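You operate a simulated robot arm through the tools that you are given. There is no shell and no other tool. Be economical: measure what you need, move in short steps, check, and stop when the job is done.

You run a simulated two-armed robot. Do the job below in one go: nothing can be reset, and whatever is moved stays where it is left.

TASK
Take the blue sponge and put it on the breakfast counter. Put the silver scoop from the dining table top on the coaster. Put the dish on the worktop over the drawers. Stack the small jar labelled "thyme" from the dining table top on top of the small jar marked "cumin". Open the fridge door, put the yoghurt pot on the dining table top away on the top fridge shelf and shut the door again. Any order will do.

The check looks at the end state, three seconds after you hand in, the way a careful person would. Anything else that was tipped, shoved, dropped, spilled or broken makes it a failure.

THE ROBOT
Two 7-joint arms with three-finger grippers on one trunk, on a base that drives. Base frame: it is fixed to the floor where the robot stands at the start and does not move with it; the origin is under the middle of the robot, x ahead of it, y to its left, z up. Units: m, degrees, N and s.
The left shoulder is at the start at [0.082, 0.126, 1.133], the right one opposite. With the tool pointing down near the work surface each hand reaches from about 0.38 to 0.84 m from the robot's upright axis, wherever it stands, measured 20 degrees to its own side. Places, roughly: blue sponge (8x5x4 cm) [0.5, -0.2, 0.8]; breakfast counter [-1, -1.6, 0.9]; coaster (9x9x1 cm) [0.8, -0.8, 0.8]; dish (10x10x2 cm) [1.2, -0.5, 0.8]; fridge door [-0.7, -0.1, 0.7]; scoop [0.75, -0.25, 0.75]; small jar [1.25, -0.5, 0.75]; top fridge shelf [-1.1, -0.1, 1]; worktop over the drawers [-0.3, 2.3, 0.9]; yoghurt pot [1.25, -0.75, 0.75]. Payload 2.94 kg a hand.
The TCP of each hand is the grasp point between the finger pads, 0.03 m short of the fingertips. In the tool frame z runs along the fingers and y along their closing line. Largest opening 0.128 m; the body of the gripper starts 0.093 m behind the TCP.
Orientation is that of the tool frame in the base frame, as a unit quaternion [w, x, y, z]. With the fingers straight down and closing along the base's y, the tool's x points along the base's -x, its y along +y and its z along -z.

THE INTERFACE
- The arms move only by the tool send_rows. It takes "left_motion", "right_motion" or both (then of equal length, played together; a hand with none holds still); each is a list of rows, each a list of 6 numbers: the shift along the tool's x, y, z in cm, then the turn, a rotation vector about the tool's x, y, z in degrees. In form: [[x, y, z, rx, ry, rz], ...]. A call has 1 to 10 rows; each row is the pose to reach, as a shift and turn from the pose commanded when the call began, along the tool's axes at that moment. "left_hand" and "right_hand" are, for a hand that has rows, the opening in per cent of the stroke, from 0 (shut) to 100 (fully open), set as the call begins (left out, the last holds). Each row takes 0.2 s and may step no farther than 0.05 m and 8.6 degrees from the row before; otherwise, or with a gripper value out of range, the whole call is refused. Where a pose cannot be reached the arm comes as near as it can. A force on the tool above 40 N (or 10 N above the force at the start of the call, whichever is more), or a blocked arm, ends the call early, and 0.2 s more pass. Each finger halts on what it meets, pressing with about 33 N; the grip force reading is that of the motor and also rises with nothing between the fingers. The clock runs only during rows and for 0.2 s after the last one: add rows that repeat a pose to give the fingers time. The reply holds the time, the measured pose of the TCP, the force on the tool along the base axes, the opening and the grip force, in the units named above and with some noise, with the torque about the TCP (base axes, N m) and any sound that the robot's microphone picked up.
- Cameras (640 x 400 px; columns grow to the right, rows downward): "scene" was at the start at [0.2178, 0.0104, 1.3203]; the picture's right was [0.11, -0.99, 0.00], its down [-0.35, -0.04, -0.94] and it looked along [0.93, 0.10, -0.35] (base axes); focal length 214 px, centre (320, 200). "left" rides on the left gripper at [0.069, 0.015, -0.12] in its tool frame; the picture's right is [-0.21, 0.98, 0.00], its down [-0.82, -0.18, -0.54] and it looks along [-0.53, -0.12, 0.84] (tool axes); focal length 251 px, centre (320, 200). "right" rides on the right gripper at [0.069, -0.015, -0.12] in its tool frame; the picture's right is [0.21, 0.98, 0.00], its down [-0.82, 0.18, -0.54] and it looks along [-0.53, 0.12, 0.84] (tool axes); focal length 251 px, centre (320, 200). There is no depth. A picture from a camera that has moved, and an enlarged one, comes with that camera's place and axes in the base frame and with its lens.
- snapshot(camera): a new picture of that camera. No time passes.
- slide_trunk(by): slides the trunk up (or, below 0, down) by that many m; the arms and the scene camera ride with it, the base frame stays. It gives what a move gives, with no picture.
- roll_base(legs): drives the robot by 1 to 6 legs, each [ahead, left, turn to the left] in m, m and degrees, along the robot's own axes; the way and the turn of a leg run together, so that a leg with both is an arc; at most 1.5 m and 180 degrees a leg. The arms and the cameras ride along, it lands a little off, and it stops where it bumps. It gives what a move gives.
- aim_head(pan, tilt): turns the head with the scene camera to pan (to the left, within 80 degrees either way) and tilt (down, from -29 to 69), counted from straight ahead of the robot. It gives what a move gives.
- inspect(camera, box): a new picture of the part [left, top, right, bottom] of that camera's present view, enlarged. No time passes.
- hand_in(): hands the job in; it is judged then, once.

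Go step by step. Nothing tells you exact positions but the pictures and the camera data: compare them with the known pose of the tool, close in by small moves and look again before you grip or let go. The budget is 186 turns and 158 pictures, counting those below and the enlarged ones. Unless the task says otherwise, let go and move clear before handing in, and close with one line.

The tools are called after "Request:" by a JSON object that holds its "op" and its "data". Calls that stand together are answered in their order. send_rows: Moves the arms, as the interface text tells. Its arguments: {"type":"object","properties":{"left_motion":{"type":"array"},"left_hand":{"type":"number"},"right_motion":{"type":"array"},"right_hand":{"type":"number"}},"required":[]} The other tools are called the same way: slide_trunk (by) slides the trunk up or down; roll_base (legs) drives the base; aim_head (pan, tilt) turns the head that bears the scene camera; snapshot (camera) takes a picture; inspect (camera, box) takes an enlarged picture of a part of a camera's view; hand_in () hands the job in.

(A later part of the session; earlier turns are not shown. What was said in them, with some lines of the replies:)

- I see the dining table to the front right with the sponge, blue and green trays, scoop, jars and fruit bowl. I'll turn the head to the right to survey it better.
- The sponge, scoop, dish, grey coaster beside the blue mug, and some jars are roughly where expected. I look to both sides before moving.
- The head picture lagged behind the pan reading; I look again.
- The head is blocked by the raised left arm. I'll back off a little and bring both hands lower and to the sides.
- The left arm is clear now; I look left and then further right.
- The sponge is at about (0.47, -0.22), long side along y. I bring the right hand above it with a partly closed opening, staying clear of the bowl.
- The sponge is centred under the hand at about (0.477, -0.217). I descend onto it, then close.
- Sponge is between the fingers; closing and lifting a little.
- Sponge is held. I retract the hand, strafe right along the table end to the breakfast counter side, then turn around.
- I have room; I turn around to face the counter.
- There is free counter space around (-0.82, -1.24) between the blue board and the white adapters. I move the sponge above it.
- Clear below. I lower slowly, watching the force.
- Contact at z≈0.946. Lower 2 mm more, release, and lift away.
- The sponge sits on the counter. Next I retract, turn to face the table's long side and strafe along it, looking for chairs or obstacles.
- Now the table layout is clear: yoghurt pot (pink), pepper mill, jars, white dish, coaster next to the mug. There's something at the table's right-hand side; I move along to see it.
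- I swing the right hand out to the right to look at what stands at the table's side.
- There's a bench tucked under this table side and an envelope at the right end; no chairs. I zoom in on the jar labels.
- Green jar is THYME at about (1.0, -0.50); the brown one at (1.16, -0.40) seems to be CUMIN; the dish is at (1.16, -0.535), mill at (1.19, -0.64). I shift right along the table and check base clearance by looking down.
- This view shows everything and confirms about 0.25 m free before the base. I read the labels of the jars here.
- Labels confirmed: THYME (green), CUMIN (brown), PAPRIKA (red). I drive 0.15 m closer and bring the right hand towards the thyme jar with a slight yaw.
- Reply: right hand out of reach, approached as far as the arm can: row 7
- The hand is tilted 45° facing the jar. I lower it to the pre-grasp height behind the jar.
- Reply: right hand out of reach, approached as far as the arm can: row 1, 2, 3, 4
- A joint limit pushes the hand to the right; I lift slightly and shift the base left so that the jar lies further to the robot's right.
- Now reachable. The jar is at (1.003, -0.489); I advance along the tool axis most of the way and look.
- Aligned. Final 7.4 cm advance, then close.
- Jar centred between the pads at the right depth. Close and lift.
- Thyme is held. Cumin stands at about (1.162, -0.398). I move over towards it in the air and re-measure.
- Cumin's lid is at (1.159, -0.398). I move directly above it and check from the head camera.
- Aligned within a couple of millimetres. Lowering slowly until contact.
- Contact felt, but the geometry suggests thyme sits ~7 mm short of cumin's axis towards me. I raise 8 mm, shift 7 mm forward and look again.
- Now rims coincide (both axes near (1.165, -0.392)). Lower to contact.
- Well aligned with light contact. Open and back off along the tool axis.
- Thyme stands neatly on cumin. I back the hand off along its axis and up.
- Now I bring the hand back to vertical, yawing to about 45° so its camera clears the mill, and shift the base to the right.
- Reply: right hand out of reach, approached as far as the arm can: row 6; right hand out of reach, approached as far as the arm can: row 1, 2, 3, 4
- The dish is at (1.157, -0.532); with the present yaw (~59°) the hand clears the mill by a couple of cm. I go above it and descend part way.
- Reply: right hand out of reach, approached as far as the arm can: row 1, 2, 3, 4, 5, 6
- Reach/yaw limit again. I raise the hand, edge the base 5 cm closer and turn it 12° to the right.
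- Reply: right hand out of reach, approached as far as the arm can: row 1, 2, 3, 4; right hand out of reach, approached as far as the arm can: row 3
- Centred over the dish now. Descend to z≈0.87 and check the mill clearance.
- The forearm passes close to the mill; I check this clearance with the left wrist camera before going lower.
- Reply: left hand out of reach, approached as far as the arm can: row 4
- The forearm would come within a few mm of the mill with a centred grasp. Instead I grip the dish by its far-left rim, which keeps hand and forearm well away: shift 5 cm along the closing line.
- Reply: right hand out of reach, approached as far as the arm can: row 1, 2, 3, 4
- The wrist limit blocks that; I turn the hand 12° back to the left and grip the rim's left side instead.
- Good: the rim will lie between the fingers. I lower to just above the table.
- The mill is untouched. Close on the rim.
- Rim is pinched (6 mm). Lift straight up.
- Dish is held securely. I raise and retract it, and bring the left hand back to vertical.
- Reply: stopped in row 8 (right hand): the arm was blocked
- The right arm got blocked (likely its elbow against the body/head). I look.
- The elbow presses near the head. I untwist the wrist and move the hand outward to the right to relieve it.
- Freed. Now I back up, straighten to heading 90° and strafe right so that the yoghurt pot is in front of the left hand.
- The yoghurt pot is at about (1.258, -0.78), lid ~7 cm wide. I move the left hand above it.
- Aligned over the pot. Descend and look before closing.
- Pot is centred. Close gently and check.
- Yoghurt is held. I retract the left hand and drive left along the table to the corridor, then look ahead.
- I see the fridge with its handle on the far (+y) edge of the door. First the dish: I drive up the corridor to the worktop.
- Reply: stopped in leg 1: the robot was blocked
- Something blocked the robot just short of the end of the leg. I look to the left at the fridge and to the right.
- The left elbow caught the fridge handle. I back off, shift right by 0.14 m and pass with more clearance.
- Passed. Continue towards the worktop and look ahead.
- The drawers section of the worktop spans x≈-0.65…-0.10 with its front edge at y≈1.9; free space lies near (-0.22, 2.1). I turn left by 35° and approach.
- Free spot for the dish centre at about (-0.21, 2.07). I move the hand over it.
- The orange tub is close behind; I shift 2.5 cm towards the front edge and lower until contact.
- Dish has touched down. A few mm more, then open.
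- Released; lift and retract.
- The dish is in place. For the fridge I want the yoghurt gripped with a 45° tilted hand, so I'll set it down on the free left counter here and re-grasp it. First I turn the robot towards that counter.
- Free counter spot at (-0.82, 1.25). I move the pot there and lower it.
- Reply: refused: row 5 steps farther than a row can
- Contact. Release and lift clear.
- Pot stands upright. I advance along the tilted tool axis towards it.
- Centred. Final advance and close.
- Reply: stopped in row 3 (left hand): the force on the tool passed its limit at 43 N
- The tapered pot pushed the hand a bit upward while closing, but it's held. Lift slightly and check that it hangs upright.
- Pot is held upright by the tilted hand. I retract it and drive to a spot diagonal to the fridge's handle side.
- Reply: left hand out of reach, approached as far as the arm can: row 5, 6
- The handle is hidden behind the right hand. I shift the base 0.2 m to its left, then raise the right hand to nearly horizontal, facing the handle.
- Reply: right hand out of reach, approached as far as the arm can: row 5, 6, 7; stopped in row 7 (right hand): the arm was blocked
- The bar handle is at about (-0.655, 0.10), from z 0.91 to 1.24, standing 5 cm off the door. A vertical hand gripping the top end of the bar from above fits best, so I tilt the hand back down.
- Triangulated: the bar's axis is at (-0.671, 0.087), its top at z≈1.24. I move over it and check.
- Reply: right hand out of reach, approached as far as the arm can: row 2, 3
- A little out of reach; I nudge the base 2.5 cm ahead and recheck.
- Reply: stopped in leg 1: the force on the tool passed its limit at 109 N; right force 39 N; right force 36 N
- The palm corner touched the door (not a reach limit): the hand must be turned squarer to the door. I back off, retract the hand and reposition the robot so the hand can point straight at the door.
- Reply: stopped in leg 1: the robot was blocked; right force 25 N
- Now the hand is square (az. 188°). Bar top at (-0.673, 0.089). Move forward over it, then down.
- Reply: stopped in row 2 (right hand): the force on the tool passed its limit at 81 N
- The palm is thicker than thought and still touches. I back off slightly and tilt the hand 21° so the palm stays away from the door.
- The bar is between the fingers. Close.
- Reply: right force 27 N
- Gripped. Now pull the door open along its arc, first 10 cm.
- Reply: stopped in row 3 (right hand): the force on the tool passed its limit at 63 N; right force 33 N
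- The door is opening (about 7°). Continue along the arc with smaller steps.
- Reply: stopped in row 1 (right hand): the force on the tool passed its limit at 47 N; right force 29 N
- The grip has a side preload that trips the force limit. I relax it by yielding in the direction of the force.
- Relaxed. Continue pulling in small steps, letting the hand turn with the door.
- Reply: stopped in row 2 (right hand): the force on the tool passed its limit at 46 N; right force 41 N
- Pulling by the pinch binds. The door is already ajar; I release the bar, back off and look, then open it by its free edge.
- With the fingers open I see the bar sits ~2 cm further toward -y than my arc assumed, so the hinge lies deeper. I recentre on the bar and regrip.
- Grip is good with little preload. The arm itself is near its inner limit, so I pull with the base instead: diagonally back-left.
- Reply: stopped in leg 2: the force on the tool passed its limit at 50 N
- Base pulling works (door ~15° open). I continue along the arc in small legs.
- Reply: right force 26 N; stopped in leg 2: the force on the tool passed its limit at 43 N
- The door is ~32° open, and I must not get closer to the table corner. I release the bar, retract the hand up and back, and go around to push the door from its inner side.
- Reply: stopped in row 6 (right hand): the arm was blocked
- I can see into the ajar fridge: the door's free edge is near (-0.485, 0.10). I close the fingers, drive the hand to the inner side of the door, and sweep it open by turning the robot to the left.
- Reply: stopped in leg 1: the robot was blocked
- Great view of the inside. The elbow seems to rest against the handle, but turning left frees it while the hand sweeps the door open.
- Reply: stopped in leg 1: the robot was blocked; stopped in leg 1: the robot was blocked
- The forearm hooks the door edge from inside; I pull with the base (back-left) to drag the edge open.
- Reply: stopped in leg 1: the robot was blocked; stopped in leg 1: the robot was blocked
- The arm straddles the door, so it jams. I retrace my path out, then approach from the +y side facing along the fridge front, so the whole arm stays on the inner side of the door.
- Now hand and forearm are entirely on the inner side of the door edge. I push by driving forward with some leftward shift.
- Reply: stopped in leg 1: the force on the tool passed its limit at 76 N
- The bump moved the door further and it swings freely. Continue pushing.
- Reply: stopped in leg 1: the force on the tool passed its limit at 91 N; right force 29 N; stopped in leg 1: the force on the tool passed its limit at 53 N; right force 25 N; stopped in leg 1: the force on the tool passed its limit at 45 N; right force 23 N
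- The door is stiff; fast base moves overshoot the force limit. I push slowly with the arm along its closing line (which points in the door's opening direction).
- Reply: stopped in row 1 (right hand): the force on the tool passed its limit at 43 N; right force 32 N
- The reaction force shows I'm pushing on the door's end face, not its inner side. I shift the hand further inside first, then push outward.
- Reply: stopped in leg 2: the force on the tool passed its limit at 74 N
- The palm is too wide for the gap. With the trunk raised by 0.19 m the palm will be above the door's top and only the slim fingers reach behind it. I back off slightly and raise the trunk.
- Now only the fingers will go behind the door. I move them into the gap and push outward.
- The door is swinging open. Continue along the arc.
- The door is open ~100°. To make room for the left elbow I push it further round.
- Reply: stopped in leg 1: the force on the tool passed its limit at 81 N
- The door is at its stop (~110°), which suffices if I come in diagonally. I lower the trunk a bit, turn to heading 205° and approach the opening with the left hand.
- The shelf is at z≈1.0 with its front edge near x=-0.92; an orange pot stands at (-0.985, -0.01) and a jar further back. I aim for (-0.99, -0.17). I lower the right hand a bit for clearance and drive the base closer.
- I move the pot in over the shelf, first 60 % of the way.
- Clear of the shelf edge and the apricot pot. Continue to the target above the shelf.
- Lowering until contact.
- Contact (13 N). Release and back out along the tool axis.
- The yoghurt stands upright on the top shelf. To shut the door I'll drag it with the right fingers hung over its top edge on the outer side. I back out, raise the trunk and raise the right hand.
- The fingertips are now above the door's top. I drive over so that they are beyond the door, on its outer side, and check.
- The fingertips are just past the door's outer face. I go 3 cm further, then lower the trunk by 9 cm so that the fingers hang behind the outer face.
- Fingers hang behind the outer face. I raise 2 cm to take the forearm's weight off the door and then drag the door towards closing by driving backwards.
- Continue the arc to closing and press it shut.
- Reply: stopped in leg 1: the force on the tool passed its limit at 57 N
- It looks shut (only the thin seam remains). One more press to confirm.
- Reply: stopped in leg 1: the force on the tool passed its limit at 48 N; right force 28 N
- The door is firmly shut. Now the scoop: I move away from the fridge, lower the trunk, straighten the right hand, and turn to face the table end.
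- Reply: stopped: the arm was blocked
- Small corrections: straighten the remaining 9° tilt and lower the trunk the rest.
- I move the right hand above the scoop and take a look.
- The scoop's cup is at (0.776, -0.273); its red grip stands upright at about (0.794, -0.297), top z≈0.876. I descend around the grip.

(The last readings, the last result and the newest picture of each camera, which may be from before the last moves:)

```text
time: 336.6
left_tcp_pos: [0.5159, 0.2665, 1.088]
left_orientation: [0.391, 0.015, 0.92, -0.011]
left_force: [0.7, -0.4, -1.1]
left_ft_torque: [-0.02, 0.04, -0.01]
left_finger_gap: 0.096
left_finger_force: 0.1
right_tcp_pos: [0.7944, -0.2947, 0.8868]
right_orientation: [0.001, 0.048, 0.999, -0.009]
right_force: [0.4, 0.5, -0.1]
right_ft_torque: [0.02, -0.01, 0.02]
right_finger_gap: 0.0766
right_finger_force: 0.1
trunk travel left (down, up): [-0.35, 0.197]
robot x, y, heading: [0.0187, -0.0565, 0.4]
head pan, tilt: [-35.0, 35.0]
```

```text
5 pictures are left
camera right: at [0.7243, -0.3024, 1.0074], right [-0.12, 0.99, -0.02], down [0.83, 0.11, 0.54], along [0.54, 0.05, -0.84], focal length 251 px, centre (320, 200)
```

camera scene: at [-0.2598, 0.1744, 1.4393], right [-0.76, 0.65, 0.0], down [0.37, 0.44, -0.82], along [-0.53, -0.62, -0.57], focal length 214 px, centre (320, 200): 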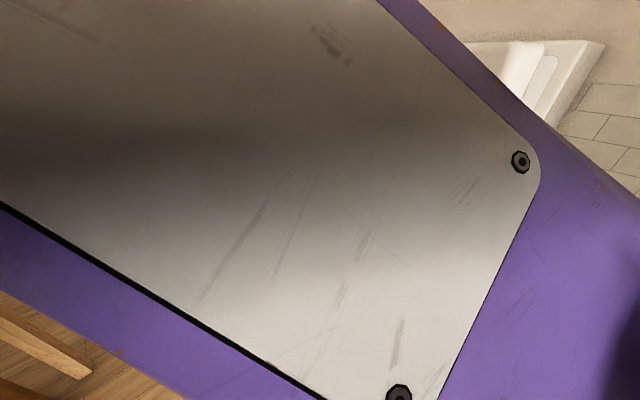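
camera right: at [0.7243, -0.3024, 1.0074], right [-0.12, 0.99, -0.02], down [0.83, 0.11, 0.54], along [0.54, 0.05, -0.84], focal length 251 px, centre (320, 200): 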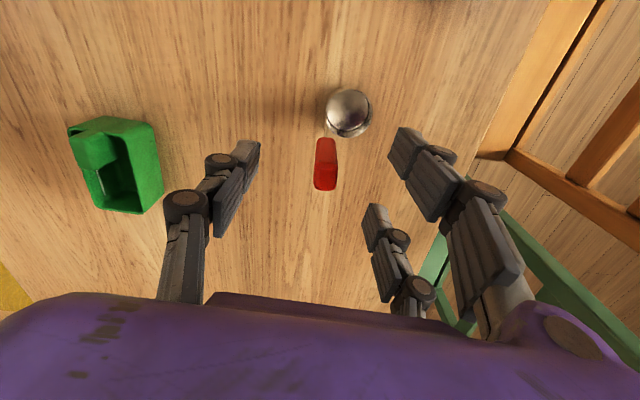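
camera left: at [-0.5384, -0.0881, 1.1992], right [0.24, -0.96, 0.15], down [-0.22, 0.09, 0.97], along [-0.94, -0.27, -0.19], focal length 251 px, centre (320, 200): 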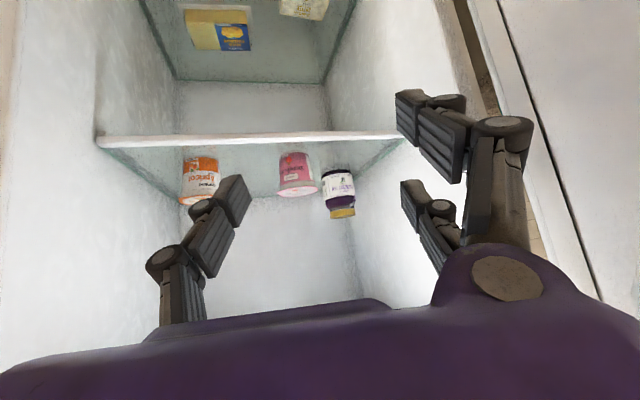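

Centred on the red grip. Lower 4 cm, close, and lift.

Request:
{"op": "send_rows", "data": {"right_motion": [[-0.4, 0.1, 2, 0, 0, 0], [-0.5, 0.2, 4, 0, 0, 0]]}}

Request:
{"op": "send_rows", "data": {"right_motion": [[0, 0, 0, 0, 0, 0], [0, 0, 0, 0, 0, 0], [0, 0, 0, 0, 0, 0], [0, 0, 0, 0, 0, 0], [0, 0, -2, 0, 0, 0], [0, 0, -6, 0, 0, 0], [0, 0, -10, 0, 0, 0], [0, 0, -14, 0, 0, 0], [0, 0, -18, 0, 0, 0]], "right_hand": 0}}

```text
time: 337.2
left_tcp_pos: [0.516, 0.2681, 1.0899]
left_orientation: [0.391, 0.015, 0.92, -0.01]
left_force: [0.5, -0.4, 1.0]
left_ft_torque: [0.0, 0.01, 0.01]
left_finger_gap: 0.0961
left_finger_force: 0.0
right_tcp_pos: [0.7995, -0.2952, 0.8476]
right_orientation: [0.001, 0.05, 0.999, -0.008]
right_force: [0.2, -0.8, -0.4]
right_ft_torque: [0.01, 0.01, -0.01]
right_finger_gap: 0.0767
right_finger_force: 0.2
trunk travel left (down, up): [-0.35, 0.197]
robot x, y, heading: [0.0231, -0.0566, 0.1]
head pan, tilt: [-35.0, 35.0]
```

```text
time: 339.2
left_tcp_pos: [0.5153, 0.2668, 1.0889]
left_orientation: [0.391, 0.014, 0.92, -0.01]
left_force: [0.6, -0.2, 0.2]
left_ft_torque: [0.0, 0.07, 0.02]
left_finger_gap: 0.0962
left_finger_force: 0.0
right_tcp_pos: [0.799, -0.2935, 1.0268]
right_orientation: [0.001, 0.049, 0.999, -0.009]
right_force: [-0.7, -0.8, -0.2]
right_ft_torque: [-0.01, -0.03, 0.01]
right_finger_gap: 0.0058
right_finger_force: 30.3
trunk travel left (down, up): [-0.35, 0.197]
robot x, y, heading: [0.023, -0.0558, 0.0]
head pan, tilt: [-35.0, 35.0]
```

The scoop is held (bottom ~10 cm below the TCP). I strafe right to bring it towards the coaster.

Request:
{"op": "roll_base", "data": {"legs": [[0, -0.53, 0], [0.045, 0, 0]]}}

Request:
{"op": "snapshot", "data": {"camera": "right"}}

```text
time: 344.9
left_tcp_pos: [0.5592, -0.2624, 1.0876]
left_orientation: [0.392, 0.015, 0.92, -0.01]
left_force: [-0.1, 0.1, 0.4]
left_ft_torque: [-0.01, -0.01, 0.04]
left_finger_gap: 0.0961
left_finger_force: 0.0
right_tcp_pos: [0.8425, -0.8239, 1.0274]
right_orientation: [0.001, 0.049, 0.999, -0.008]
right_force: [0.2, 0.2, -0.8]
right_ft_torque: [-0.03, 0.02, 0.0]
right_finger_gap: 0.0066
right_finger_force: 29.7
trunk travel left (down, up): [-0.35, 0.197]
robot x, y, heading: [0.0652, -0.5878, 0.1]
head pan, tilt: [-35.0, 35.0]
```

```text
4 pictures are left
camera right: at [0.7732, -0.8296, 1.1476], right [-0.12, 0.99, -0.02], down [0.83, 0.11, 0.54], along [0.54, 0.05, -0.84], focal length 251 px, centre (320, 200)
```

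right: 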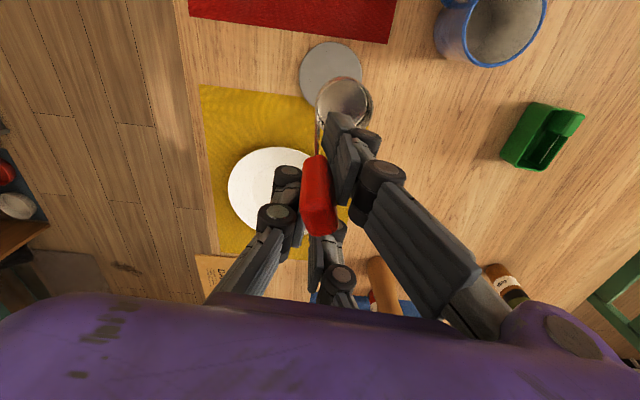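

The cup is right over the coaster centre. I lower it, slowly at the end.

Request:
{"op": "send_rows", "data": {"right_motion": [[0, 0, 3.5, 0, 0, 0], [-0.2, -0.1, 7, 0, 0, 0], [-0.3, -0.1, 10.5, 0, 0, 0], [-0.3, -0.1, 13.5, 0, 0, 0], [-0.3, -0.1, 15, 0, 0, 0]]}}

Request:
{"op": "snapshot", "data": {"camera": "right"}}

```text
time: 346.1
left_tcp_pos: [0.5616, -0.2634, 1.0877]
left_orientation: [0.391, 0.015, 0.92, -0.01]
left_force: [0.9, -0.5, -0.7]
left_ft_torque: [-0.03, -0.03, -0.03]
left_finger_gap: 0.0959
left_finger_force: 0.1
right_tcp_pos: [0.8466, -0.827, 0.8766]
right_orientation: [0.001, 0.049, 0.999, -0.008]
right_force: [0.3, 0.4, 0.0]
right_ft_torque: [-0.01, 0.04, 0.02]
right_finger_gap: 0.0057
right_finger_force: 29.5
trunk travel left (down, up): [-0.35, 0.197]
robot x, y, heading: [0.0637, -0.592, 0.2]
head pan, tilt: [-35.0, 35.0]
```

```text
3 pictures are left
camera right: at [0.7766, -0.8333, 0.997], right [-0.12, 0.99, -0.02], down [0.83, 0.11, 0.54], along [0.54, 0.05, -0.84], focal length 251 px, centre (320, 200)
```

right: 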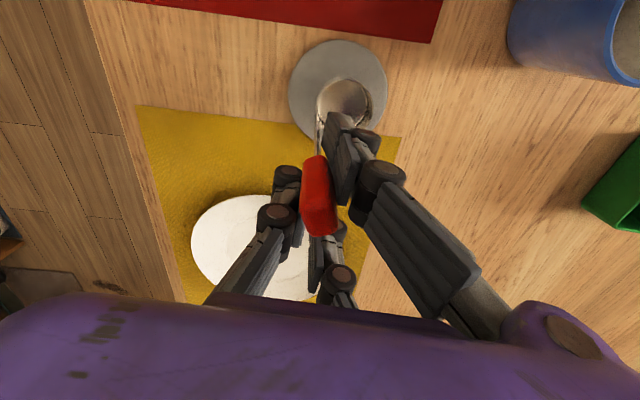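

Well centred on the coaster. Final 2 cm until contact.

Request:
{"op": "send_rows", "data": {"right_motion": [[0, 0, 0.8, 0, 0, 0], [0, 0, 1.4, 0, 0, 0], [0, 0, 1.8, 0, 0, 0]]}}

Request:
{"op": "send_rows", "data": {"right_motion": [[0, 0, 0.15, 0, 0, 0], [0, 0, 0.3, 0, 0, 0]]}}

```text
time: 346.9
left_tcp_pos: [0.5598, -0.2633, 1.0879]
left_orientation: [0.392, 0.015, 0.92, -0.01]
left_force: [-0.2, 0.3, 0.5]
left_ft_torque: [-0.01, -0.02, 0.03]
left_finger_gap: 0.096
left_finger_force: 0.0
right_tcp_pos: [0.8475, -0.8269, 0.8593]
right_orientation: [0.002, 0.049, 0.999, -0.009]
right_force: [0.4, 1.1, 0.0]
right_ft_torque: [0.01, 0.0, -0.01]
right_finger_gap: 0.0063
right_finger_force: 29.3
trunk travel left (down, up): [-0.35, 0.197]
robot x, y, heading: [0.0606, -0.5866, -0.2]
head pan, tilt: [-35.0, 35.0]
```

```text
time: 347.5
left_tcp_pos: [0.5598, -0.2624, 1.0881]
left_orientation: [0.391, 0.015, 0.92, -0.011]
left_force: [0.2, -0.2, 0.4]
left_ft_torque: [0.02, 0.02, 0.01]
left_finger_gap: 0.0961
left_finger_force: 0.0
right_tcp_pos: [0.8468, -0.8275, 0.8554]
right_orientation: [0.001, 0.049, 0.999, -0.009]
right_force: [0.3, 0.8, -0.2]
right_ft_torque: [0.0, -0.01, -0.01]
right_finger_gap: 0.006
right_finger_force: 29.5
trunk travel left (down, up): [-0.35, 0.197]
robot x, y, heading: [0.0605, -0.5866, -0.1]
head pan, tilt: [-35.0, 35.0]
```

Still no contact; continue in small steps.

Request:
{"op": "send_rows", "data": {"right_motion": [[0, 0, 0.15, 0, 0, 0], [0, 0, 0.3, 0, 0, 0]]}}

Request:
{"op": "send_rows", "data": {"right_motion": [[0, 0, 0.15, 0, 0, 0], [0, 0, 0.25, 0, 0, 0]]}}

```text
time: 348.1
left_tcp_pos: [0.5592, -0.2636, 1.0887]
left_orientation: [0.391, 0.016, 0.92, -0.011]
left_force: [-0.7, 0.1, -1.0]
left_ft_torque: [0.02, 0.03, 0.0]
left_finger_gap: 0.0958
left_finger_force: 0.1
right_tcp_pos: [0.8459, -0.8274, 0.8563]
right_orientation: [0.003, 0.049, 0.999, -0.009]
right_force: [0.8, -1.6, 10.4]
right_ft_torque: [0.29, 0.27, 0.04]
right_finger_gap: 0.0058
right_finger_force: 30.1
trunk travel left (down, up): [-0.35, 0.197]
robot x, y, heading: [0.0654, -0.5875, -0.1]
head pan, tilt: [-35.0, 35.0]
```

```text
time: 348.7
left_tcp_pos: [0.5587, -0.2631, 1.09]
left_orientation: [0.392, 0.015, 0.92, -0.01]
left_force: [-0.5, 1.0, 0.1]
left_ft_torque: [-0.02, -0.01, -0.02]
left_finger_gap: 0.0964
left_finger_force: 0.0
right_tcp_pos: [0.8472, -0.8289, 0.8546]
right_orientation: [0.004, 0.051, 0.999, -0.01]
right_force: [5.3, -4.2, 24.6]
right_ft_torque: [0.4, 0.34, 0.02]
right_finger_gap: 0.0063
right_finger_force: 29.7
trunk travel left (down, up): [-0.35, 0.197]
robot x, y, heading: [0.063, -0.5875, -0.1]
head pan, tilt: [-35.0, 35.0]
```

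Contact made. I relieve the press by 4 mm and then open.

Request:
{"op": "send_rows", "data": {"right_motion": [[0, 0, -0.2, 0, 0, 0], [0, 0, -0.35, 0, 0, 0]]}}

Request:
{"op": "send_rows", "data": {"right_motion": [[0, 0, 0, 0, 0, 0], [0, 0, 0, 0, 0, 0], [0, 0, 0, 0, 0, 0], [0, 0, -3, 0, 0, 0], [0, 0, -7, 0, 0, 0], [0, 0, -11, 0, 0, 0], [0, 0, -15, 0, 0, 0], [0, 0, -19, 0, 0, 0]], "right_hand": 55}}

Request:
{"op": "snapshot", "data": {"camera": "right"}}

```text
time: 349.3
left_tcp_pos: [0.56, -0.2636, 1.0882]
left_orientation: [0.391, 0.016, 0.92, -0.011]
left_force: [0.6, 0.2, -0.4]
left_ft_torque: [0.02, -0.01, -0.01]
left_finger_gap: 0.0958
left_finger_force: 0.2
right_tcp_pos: [0.8451, -0.8285, 0.854]
right_orientation: [0.001, 0.049, 0.999, -0.009]
right_force: [2.9, -3.5, 12.2]
right_ft_torque: [0.1, 0.14, -0.02]
right_finger_gap: 0.0062
right_finger_force: 28.4
trunk travel left (down, up): [-0.35, 0.197]
robot x, y, heading: [0.0613, -0.5854, -0.1]
head pan, tilt: [-35.0, 35.0]
```

```text
time: 351.1
left_tcp_pos: [0.5592, -0.2636, 1.0892]
left_orientation: [0.392, 0.015, 0.92, -0.01]
left_force: [-0.3, 0.4, 0.3]
left_ft_torque: [0.0, -0.02, 0.01]
left_finger_gap: 0.0962
left_finger_force: 0.1
right_tcp_pos: [0.8438, -0.8252, 1.0453]
right_orientation: [0.002, 0.049, 0.999, -0.009]
right_force: [-0.5, 0.1, -0.4]
right_ft_torque: [0.03, 0.02, 0.0]
right_finger_gap: 0.0708
right_finger_force: 0.1
trunk travel left (down, up): [-0.35, 0.197]
robot x, y, heading: [0.0664, -0.5875, -0.1]
head pan, tilt: [-35.0, 35.0]
```

```text
2 pictures are left
camera right: at [0.7751, -0.831, 1.1659], right [-0.12, 0.99, -0.02], down [0.83, 0.11, 0.54], along [0.54, 0.05, -0.84], focal length 251 px, centre (320, 200)
```

right: 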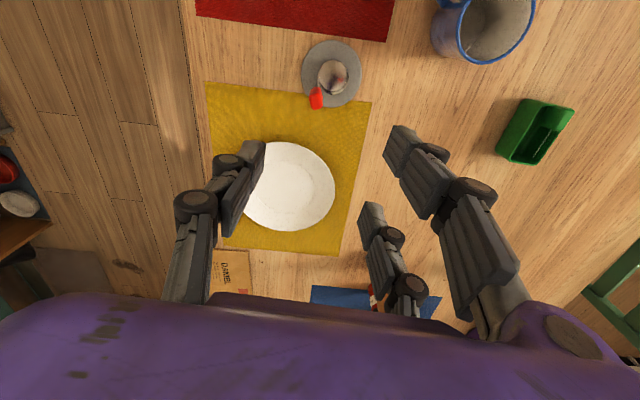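

The scoop stands on the coaster. I retract the hand, back off, and turn a little to check the fridge door once more.

Request:
{"op": "send_rows", "data": {"right_motion": [[4, 0, -1, 0, 0, 0], [8, 0, -2, 0, 0, 0], [12, 0, -3, 0, 0, 0], [16, 0, -4, 0, 0, 0], [20, 0, -5, 0, 0, 0], [24, 0, -6, 0, 0, 0], [28, 0, -6, 0, 0, 0]]}}

Request:
{"op": "roll_base", "data": {"legs": [[-0.15, 0, 0], [0, 0, 60]]}}

Request:
{"op": "aim_head", "data": {"pan": 79, "tilt": 20}}

Request:
{"op": "snapshot", "data": {"camera": "scene"}}

```text
time: 352.9
left_tcp_pos: [0.5608, -0.2637, 1.0875]
left_orientation: [0.391, 0.015, 0.92, -0.01]
left_force: [0.5, 0.8, 0.9]
left_ft_torque: [-0.02, -0.01, 0.02]
left_finger_gap: 0.0961
left_finger_force: 0.1
right_tcp_pos: [0.5613, -0.8424, 1.1086]
right_orientation: [0.007, 0.111, 0.994, 0.004]
right_force: [0.1, 0.7, 0.2]
right_ft_torque: [0.04, -0.02, 0.01]
right_finger_gap: 0.0704
right_finger_force: 0.0
trunk travel left (down, up): [-0.35, 0.197]
robot x, y, heading: [0.0631, -0.5884, -0.1]
head pan, tilt: [-35.0, 35.0]
stopped in row 7 (right hand): the arm was blocked; the commanded pose is now the measured one
```

```text
time: 356.9
left_tcp_pos: [-0.1154, 0.0038, 1.0876]
left_orientation: [0.344, -0.446, 0.805, 0.186]
left_force: [-0.4, 1.2, 0.4]
left_ft_torque: [0.02, 0.01, -0.03]
left_finger_gap: 0.0957
left_finger_force: 0.0
right_tcp_pos: [0.386, -0.2844, 1.1088]
right_orientation: [0.005, -0.399, 0.917, 0.008]
right_force: [-0.1, 0.4, -0.5]
right_ft_torque: [0.02, 0.02, 0.03]
right_finger_gap: 0.0704
right_finger_force: 0.0
trunk travel left (down, up): [-0.35, 0.197]
robot x, y, heading: [-0.088, -0.5847, 59.8]
head pan, tilt: [-35.0, 35.0]
```

```text
time: 358.8
left_tcp_pos: [-0.1146, 0.005, 1.0891]
left_orientation: [0.344, -0.446, 0.805, 0.186]
left_force: [-0.3, -0.1, -0.5]
left_ft_torque: [-0.01, 0.02, 0.01]
left_finger_gap: 0.096
left_finger_force: 0.0
right_tcp_pos: [0.3857, -0.2863, 1.108]
right_orientation: [0.005, -0.399, 0.917, 0.008]
right_force: [-0.1, -0.4, -0.4]
right_ft_torque: [0.0, 0.01, -0.01]
right_finger_gap: 0.0703
right_finger_force: 0.0
trunk travel left (down, up): [-0.35, 0.197]
robot x, y, heading: [-0.0826, -0.5878, 59.8]
head pan, tilt: [79.0, 20.0]
```

```text
1 pictures are left
camera scene: at [-0.092, -0.418, 1.3212], right [0.66, 0.75, 0.0], down [0.26, -0.23, -0.94], along [-0.71, 0.62, -0.34], focal length 214 px, centre (320, 200)
```

scene: 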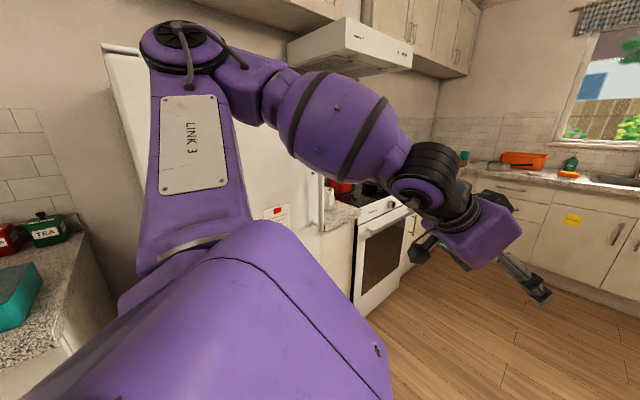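

The fridge door stands flush and closed, and both hands are empty and clear. The sponge is on the counter, the scoop on the coaster, the dish over the drawers, thyme on cumin, and the yoghurt on the top shelf. I hand in.

Request:
{"op": "hand_in", "data": {}}

```text
The job is handed in.
```

All five jobs are done and handed in: the sponge is on the breakfast counter, the scoop on the coaster, the dish on the worktop over the drawers, thyme on top of cumin, and the yoghurt on the top shelf with the fridge door shut.
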